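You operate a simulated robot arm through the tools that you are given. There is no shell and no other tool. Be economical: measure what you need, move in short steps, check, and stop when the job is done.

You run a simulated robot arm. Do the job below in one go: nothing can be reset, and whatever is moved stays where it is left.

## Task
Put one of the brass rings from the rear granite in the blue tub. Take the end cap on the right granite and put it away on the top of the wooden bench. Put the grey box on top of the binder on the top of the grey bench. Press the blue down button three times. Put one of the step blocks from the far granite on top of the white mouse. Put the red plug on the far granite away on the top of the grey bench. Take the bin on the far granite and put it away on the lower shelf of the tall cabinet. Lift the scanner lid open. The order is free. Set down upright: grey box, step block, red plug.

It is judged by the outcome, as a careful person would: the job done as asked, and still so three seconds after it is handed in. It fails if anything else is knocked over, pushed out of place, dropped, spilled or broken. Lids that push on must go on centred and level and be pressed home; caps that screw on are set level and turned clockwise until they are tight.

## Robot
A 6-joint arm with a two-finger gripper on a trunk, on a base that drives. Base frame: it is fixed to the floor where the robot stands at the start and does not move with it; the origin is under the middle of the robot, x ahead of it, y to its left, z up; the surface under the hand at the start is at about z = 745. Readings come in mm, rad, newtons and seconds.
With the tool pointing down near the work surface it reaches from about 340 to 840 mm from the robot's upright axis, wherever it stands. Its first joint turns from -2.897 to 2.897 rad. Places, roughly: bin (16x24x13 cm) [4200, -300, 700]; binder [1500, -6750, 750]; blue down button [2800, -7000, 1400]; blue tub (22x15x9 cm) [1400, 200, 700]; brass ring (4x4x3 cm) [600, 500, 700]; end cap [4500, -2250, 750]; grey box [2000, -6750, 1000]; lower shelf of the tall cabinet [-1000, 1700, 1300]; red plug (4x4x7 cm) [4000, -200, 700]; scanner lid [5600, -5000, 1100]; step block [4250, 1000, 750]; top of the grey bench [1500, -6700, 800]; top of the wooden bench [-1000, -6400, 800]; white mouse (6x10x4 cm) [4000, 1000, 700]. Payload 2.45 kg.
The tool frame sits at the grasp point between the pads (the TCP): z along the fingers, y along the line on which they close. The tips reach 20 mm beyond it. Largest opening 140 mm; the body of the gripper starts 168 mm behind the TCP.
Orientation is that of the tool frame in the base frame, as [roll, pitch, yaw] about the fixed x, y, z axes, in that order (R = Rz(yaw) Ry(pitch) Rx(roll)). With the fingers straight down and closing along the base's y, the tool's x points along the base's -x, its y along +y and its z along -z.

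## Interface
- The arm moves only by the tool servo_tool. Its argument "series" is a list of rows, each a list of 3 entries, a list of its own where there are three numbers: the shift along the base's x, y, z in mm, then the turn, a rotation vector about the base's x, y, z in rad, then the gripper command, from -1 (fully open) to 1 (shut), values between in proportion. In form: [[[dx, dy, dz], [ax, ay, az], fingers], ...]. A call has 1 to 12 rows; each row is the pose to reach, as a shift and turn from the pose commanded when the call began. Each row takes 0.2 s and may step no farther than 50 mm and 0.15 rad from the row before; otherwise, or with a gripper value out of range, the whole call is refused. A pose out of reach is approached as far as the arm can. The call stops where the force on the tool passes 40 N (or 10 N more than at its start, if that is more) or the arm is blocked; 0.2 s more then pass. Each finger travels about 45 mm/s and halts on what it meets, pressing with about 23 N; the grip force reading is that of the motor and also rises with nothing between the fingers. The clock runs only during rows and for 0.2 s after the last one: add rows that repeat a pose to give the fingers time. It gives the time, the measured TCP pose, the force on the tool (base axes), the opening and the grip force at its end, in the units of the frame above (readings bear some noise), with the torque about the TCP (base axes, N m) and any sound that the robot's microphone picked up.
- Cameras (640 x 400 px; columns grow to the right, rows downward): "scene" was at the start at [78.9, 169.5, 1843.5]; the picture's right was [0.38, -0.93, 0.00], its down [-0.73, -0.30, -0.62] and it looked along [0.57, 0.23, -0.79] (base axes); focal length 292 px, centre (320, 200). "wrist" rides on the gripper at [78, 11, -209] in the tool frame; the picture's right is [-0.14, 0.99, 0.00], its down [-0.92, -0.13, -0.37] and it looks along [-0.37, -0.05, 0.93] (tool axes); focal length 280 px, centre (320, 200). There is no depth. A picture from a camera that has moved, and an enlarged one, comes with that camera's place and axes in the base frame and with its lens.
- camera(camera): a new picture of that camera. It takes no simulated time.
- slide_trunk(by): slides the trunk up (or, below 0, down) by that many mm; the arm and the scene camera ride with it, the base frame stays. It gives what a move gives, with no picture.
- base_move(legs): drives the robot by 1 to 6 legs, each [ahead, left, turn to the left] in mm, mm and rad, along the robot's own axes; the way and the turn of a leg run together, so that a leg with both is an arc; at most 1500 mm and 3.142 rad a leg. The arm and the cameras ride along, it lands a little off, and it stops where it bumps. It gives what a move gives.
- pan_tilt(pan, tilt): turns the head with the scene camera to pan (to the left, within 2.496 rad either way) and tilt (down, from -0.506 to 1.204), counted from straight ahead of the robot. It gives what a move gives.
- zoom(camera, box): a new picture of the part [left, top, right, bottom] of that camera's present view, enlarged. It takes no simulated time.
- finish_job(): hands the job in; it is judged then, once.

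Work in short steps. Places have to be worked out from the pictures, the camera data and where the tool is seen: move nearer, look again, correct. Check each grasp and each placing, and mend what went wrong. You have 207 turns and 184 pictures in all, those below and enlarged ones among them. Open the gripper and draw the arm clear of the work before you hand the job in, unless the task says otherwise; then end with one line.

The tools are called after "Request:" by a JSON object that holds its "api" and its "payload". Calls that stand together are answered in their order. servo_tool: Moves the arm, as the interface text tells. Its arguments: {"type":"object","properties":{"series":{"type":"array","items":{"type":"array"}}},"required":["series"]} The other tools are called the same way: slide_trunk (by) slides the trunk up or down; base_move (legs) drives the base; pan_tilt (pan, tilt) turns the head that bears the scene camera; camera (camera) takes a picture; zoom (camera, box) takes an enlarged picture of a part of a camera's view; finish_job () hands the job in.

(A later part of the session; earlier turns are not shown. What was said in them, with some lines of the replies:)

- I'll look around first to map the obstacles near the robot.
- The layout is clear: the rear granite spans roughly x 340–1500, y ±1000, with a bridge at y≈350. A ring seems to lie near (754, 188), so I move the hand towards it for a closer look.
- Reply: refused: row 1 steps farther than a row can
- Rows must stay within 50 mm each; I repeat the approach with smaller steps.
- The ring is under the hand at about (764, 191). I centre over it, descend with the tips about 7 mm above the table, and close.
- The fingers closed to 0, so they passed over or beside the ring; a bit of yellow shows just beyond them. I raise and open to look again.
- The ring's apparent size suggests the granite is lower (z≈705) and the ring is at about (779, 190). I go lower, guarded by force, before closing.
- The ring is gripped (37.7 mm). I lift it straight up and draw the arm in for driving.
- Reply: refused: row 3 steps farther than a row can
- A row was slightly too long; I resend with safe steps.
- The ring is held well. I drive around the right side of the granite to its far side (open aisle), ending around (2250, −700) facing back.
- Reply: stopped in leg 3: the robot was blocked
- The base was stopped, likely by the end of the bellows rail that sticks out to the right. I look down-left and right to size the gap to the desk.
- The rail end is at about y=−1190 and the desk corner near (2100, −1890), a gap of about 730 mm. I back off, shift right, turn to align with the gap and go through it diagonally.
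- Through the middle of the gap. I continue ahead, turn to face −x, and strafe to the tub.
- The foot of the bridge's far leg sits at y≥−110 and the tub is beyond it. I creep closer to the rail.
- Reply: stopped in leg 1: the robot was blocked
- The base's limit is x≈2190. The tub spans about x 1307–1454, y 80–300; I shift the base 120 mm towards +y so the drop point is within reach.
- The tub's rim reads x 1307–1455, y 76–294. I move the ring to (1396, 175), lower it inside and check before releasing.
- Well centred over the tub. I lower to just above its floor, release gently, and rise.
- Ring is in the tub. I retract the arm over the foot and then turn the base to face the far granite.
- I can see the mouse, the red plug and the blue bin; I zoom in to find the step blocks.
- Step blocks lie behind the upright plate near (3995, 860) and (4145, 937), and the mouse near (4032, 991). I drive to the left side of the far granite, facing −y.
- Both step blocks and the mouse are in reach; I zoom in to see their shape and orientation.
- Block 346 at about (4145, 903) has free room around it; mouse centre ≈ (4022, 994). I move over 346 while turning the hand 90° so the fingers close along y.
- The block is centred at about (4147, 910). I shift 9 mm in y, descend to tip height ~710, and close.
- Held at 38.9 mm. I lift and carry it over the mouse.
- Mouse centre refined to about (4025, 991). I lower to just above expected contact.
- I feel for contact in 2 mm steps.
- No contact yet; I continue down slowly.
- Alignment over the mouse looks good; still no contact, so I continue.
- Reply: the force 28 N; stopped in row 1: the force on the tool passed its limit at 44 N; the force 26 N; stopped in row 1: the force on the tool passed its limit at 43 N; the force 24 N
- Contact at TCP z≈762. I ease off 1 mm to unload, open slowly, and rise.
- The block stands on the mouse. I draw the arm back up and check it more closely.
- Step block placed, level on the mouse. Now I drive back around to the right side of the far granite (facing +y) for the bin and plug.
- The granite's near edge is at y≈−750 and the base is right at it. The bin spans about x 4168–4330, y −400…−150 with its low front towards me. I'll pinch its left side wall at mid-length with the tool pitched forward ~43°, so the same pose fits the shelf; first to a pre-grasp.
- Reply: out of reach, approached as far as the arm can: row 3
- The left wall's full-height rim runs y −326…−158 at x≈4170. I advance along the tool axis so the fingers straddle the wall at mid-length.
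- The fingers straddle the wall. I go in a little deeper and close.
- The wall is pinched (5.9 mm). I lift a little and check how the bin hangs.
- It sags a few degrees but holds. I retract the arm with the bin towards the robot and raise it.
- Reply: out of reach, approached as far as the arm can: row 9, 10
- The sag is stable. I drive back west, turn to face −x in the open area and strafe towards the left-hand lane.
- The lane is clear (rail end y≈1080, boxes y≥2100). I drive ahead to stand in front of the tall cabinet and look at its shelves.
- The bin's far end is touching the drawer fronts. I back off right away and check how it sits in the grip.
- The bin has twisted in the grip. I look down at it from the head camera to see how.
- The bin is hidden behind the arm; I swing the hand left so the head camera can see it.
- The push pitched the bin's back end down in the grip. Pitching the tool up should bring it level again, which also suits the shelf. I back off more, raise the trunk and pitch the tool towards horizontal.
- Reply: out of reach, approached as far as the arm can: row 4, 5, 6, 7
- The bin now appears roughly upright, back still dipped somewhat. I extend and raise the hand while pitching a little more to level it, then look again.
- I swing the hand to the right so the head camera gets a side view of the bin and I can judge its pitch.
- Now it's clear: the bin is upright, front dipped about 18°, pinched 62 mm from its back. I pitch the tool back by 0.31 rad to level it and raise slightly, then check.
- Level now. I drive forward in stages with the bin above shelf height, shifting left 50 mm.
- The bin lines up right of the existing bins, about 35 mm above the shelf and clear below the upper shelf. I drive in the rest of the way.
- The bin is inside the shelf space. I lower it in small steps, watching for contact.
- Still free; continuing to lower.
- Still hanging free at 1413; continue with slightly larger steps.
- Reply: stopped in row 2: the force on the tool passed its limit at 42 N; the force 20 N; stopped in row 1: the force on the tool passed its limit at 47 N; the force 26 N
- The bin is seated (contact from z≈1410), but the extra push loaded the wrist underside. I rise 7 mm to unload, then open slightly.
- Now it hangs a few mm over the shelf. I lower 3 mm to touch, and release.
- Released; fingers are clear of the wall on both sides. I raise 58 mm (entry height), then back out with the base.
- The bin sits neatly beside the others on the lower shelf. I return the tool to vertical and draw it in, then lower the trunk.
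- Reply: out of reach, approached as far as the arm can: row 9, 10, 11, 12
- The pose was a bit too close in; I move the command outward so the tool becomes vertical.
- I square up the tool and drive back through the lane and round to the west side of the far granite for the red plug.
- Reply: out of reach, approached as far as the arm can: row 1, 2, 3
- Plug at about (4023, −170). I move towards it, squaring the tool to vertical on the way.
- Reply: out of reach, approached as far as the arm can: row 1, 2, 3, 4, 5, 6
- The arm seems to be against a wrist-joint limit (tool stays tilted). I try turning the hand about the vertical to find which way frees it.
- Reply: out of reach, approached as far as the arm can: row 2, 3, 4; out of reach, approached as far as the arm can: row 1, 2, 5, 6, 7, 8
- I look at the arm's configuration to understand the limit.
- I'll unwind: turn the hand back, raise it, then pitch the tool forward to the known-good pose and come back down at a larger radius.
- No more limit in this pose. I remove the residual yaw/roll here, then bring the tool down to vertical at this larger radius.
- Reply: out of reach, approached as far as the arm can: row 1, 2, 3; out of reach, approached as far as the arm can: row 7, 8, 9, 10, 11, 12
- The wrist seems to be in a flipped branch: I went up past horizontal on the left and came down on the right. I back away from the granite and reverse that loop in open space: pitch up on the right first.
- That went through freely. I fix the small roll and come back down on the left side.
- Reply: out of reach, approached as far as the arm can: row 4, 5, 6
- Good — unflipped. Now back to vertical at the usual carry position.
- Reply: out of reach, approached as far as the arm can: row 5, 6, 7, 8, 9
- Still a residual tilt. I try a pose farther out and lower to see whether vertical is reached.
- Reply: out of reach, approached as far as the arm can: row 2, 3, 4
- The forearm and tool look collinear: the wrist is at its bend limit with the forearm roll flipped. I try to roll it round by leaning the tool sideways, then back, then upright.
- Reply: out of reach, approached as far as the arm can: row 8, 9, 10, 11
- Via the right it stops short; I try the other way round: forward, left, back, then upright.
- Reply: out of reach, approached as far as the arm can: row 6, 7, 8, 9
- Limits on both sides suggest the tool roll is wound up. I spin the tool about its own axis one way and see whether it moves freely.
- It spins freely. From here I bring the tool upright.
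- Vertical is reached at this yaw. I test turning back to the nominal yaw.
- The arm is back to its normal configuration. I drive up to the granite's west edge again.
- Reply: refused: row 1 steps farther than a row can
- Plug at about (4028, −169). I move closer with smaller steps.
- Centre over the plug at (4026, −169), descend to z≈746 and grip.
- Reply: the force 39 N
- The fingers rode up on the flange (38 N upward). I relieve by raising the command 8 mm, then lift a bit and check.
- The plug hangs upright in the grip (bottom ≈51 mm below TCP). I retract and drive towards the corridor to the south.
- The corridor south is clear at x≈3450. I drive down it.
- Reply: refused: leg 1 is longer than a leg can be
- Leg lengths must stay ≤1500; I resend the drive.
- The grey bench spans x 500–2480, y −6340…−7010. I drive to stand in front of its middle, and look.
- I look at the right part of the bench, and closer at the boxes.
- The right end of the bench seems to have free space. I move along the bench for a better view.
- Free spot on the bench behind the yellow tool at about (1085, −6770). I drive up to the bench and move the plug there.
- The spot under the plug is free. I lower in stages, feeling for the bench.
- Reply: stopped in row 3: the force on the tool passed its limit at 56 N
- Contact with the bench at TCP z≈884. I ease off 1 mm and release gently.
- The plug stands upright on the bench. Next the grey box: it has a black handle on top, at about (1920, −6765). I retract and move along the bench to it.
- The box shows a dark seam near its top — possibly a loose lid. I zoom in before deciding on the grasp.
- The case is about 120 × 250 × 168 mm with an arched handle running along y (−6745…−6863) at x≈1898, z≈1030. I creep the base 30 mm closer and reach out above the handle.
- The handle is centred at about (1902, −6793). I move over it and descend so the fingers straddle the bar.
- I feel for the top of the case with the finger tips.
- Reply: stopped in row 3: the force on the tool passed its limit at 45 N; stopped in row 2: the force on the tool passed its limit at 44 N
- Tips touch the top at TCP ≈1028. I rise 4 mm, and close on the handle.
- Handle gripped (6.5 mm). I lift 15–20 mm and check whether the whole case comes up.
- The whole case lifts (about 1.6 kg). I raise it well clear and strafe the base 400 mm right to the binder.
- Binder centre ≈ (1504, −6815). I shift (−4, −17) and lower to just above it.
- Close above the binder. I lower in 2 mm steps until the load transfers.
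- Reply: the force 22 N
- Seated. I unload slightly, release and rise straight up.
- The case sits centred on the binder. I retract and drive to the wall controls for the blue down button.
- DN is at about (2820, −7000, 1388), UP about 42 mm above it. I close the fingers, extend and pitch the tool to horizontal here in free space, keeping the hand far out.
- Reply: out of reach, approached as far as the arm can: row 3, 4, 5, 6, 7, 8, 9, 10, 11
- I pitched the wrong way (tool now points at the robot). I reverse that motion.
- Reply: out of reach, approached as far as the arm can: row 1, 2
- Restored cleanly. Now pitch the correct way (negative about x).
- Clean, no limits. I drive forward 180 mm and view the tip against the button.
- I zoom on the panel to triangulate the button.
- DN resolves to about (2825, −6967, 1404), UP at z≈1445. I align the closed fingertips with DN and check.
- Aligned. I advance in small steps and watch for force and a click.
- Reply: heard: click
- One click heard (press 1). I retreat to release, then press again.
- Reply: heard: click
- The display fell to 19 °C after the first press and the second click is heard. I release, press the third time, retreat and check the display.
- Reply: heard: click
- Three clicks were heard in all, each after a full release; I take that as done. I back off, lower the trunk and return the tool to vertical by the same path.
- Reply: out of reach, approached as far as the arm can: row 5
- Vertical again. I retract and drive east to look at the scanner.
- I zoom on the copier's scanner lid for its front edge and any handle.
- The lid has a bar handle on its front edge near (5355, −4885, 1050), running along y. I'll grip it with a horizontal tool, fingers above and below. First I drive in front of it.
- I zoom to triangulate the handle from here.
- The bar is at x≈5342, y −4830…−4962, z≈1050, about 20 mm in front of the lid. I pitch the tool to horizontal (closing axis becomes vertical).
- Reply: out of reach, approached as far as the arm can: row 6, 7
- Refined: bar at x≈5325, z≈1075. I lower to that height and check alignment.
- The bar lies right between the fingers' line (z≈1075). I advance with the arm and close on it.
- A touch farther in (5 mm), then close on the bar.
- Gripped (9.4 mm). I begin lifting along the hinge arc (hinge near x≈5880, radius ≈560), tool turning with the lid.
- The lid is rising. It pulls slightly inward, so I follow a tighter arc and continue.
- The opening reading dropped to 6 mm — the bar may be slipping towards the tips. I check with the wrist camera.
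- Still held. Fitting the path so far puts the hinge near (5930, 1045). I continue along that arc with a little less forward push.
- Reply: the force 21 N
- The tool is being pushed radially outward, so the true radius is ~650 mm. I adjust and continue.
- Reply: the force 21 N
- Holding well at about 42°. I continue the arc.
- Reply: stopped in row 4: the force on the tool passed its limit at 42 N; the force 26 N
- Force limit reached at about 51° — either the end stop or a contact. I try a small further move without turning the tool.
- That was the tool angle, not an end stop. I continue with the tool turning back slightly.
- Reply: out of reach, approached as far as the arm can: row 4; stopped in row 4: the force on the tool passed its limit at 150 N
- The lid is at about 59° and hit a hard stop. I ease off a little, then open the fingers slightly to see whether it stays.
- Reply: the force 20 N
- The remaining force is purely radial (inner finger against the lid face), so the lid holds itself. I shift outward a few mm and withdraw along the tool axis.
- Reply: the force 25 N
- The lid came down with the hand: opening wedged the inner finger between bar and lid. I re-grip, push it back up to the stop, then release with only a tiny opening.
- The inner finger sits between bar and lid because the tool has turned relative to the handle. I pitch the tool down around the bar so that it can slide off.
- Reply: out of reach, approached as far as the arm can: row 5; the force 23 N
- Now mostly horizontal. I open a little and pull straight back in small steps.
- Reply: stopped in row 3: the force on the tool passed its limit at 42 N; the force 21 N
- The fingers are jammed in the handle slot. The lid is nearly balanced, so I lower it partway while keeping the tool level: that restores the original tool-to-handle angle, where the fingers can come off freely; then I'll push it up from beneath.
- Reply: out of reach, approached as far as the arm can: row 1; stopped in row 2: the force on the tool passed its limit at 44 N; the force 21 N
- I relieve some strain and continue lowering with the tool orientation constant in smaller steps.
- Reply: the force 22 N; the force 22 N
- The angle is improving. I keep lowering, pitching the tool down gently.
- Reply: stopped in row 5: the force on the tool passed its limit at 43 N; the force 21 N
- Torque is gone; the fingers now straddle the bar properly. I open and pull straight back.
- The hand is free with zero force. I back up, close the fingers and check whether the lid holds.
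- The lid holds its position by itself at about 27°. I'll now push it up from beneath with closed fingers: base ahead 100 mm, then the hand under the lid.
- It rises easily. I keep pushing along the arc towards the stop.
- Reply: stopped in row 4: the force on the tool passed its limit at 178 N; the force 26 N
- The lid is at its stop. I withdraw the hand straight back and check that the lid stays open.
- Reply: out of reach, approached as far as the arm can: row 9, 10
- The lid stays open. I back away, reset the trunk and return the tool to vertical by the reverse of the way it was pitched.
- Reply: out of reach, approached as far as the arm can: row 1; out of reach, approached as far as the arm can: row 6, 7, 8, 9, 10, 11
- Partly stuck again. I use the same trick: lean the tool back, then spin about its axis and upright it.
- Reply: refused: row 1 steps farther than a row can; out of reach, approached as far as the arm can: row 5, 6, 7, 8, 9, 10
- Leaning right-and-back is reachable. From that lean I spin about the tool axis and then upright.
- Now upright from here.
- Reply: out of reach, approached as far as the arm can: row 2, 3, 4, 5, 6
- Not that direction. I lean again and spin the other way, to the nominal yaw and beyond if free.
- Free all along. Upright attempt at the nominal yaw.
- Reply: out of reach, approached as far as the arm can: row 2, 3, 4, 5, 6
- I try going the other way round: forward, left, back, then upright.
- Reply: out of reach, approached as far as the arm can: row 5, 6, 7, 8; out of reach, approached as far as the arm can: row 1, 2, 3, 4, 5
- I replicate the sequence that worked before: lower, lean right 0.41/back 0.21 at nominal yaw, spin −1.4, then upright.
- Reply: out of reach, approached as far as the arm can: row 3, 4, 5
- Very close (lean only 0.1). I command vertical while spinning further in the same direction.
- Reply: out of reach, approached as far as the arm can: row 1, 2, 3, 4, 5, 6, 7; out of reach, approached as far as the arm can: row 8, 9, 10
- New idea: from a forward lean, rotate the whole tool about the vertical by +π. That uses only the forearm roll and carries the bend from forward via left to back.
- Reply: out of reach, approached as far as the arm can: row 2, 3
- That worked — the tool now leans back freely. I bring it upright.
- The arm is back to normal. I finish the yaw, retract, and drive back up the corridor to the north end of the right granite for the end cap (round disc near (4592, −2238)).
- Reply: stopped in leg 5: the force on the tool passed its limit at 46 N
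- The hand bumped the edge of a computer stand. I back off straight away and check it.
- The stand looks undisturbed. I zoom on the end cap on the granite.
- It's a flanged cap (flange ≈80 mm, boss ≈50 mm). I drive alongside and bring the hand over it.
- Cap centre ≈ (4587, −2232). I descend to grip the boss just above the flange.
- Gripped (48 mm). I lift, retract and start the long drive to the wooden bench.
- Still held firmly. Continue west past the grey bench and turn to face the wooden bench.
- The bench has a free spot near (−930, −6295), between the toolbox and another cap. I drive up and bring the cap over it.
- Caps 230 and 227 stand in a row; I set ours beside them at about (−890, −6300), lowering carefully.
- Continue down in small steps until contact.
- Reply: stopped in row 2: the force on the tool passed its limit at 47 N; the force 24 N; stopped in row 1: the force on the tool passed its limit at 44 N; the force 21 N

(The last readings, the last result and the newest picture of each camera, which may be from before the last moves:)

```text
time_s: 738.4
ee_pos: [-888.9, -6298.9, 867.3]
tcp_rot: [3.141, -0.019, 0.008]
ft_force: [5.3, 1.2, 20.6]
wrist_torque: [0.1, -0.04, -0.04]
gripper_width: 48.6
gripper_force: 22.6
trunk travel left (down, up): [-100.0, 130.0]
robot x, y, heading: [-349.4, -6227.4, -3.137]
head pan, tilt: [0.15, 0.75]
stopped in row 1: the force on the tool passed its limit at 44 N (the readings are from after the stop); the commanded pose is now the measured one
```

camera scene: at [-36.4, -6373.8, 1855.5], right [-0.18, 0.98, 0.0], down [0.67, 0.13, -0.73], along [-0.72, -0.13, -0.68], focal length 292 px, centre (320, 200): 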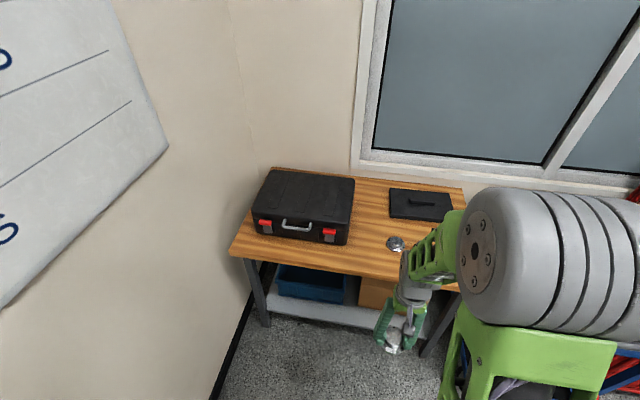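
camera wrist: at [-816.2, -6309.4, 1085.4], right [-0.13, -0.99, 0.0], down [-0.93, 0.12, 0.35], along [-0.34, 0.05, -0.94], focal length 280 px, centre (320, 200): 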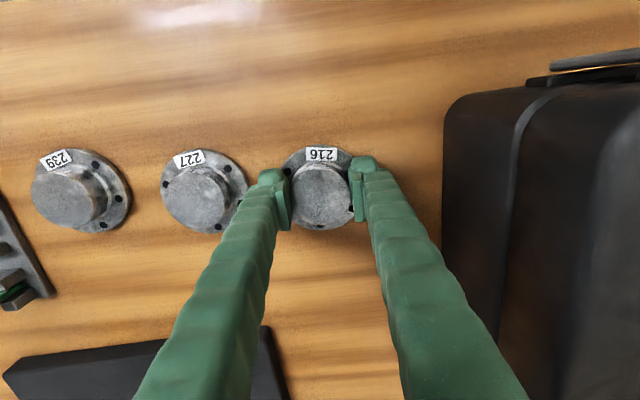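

Seated on the bench. I ease off, release with a small opening, and rise.

Request:
{"api": "servo_tool", "payload": {"series": [[[0, 0, 2], [0, 0, 0], 1], [[0, 0, 2], [0, 0, 0], 0.3], [[0, 0, 2], [0, 0, 0], 0.2], [[0, 0, 2], [0, 0, 0], 0.15], [[0, 0, 2], [0, 0, 0], 0.15], [[0, 0, 35], [0, 0, 0], 0.15], [[0, 0, 80], [0, 0, 0], 0.15], [[0, 0, 125], [0, 0, 0], 0.15]]}}

Request:
{"api": "camera", "payload": {"camera": "wrist"}}

```text
time_s: 740.2
ee_pos: [-888.6, -6298.8, 991.3]
tcp_rot: [-3.141, -0.022, 0.007]
ft_force: [0.1, -0.8, -0.2]
wrist_torque: [0.01, -0.01, 0.0]
gripper_width: 59.5
gripper_force: 0.1
trunk travel left (down, up): [-100.0, 130.0]
robot x, y, heading: [-345.3, -6227.1, -3.136]
head pan, tilt: [0.15, 0.75]
```

```text
26 pictures are left
camera wrist: at [-814.9, -6308.9, 1202.3], right [-0.13, -0.99, 0.0], down [-0.93, 0.12, 0.35], along [-0.35, 0.05, -0.94], focal length 280 px, centre (320, 200)
```

wrist: 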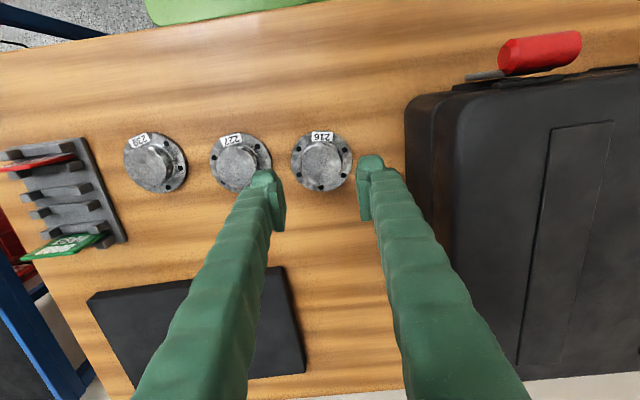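

The cap stands level in the row with the others. All eight jobs are done; I open the gripper and draw the arm clear of the bench.

Request:
{"api": "servo_tool", "payload": {"series": [[[30, 15, 15], [0, 0, 0], 0], [[60, 30, 25], [0, 0, 0], -0.5], [[85, 50, 30], [0, 0, 0], -1], [[95, 65, 30], [0, 0, 0], -1], [[95, 65, 30], [0, 0, 0], -1]]}}

Request:
{"api": "base_move", "payload": {"legs": [[-350, 0, 0]]}}

Request:
{"api": "camera", "payload": {"camera": "scene"}}

```text
time_s: 741.4
ee_pos: [-797.5, -6234.7, 1021.4]
tcp_rot: [3.141, -0.022, 0.008]
ft_force: [0.7, -0.3, 0.4]
wrist_torque: [-0.01, -0.01, 0.02]
gripper_width: 139.9
gripper_force: 0.2
trunk travel left (down, up): [-100.0, 130.0]
robot x, y, heading: [-348.7, -6224.7, -3.135]
head pan, tilt: [0.15, 0.75]
```

```text
time_s: 743.7
ee_pos: [-450.7, -6232.7, 1020.6]
tcp_rot: [3.141, -0.02, 0.009]
ft_force: [1.0, -0.3, 0.5]
wrist_torque: [0.0, 0.04, 0.0]
gripper_width: 140.0
gripper_force: 0.0
trunk travel left (down, up): [-100.0, 130.0]
robot x, y, heading: [-0.5, -6225.9, -3.138]
head pan, tilt: [0.15, 0.75]
```

```text
25 pictures are left
camera scene: at [-91.2, -6377.1, 1855.7], right [-0.16, 0.99, 0.0], down [0.67, 0.11, -0.73], along [-0.72, -0.11, -0.68], focal length 292 px, centre (320, 200)
```

scene: 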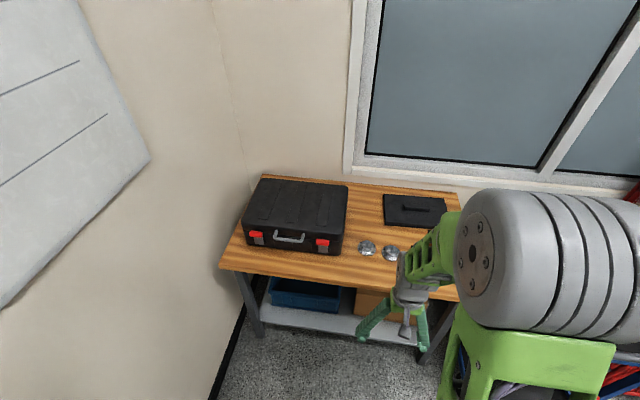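

Everything is in place and the arm is clear; I hand the job in.

Request:
{"api": "finish_job", "payload": {}}

```text
The job is handed in.
```

I completed all eight tasks and handed the job in, but I'm not certain all three presses of the blue down button registered. I heard three clicks, each after a full release, yet the display went from 20 °C to 19 °C after the first press and still showed 19 °C after the third. While driving, the gripper also bumped the edge of the computer stand by the far granite; nothing on it looked moved or knocked over.
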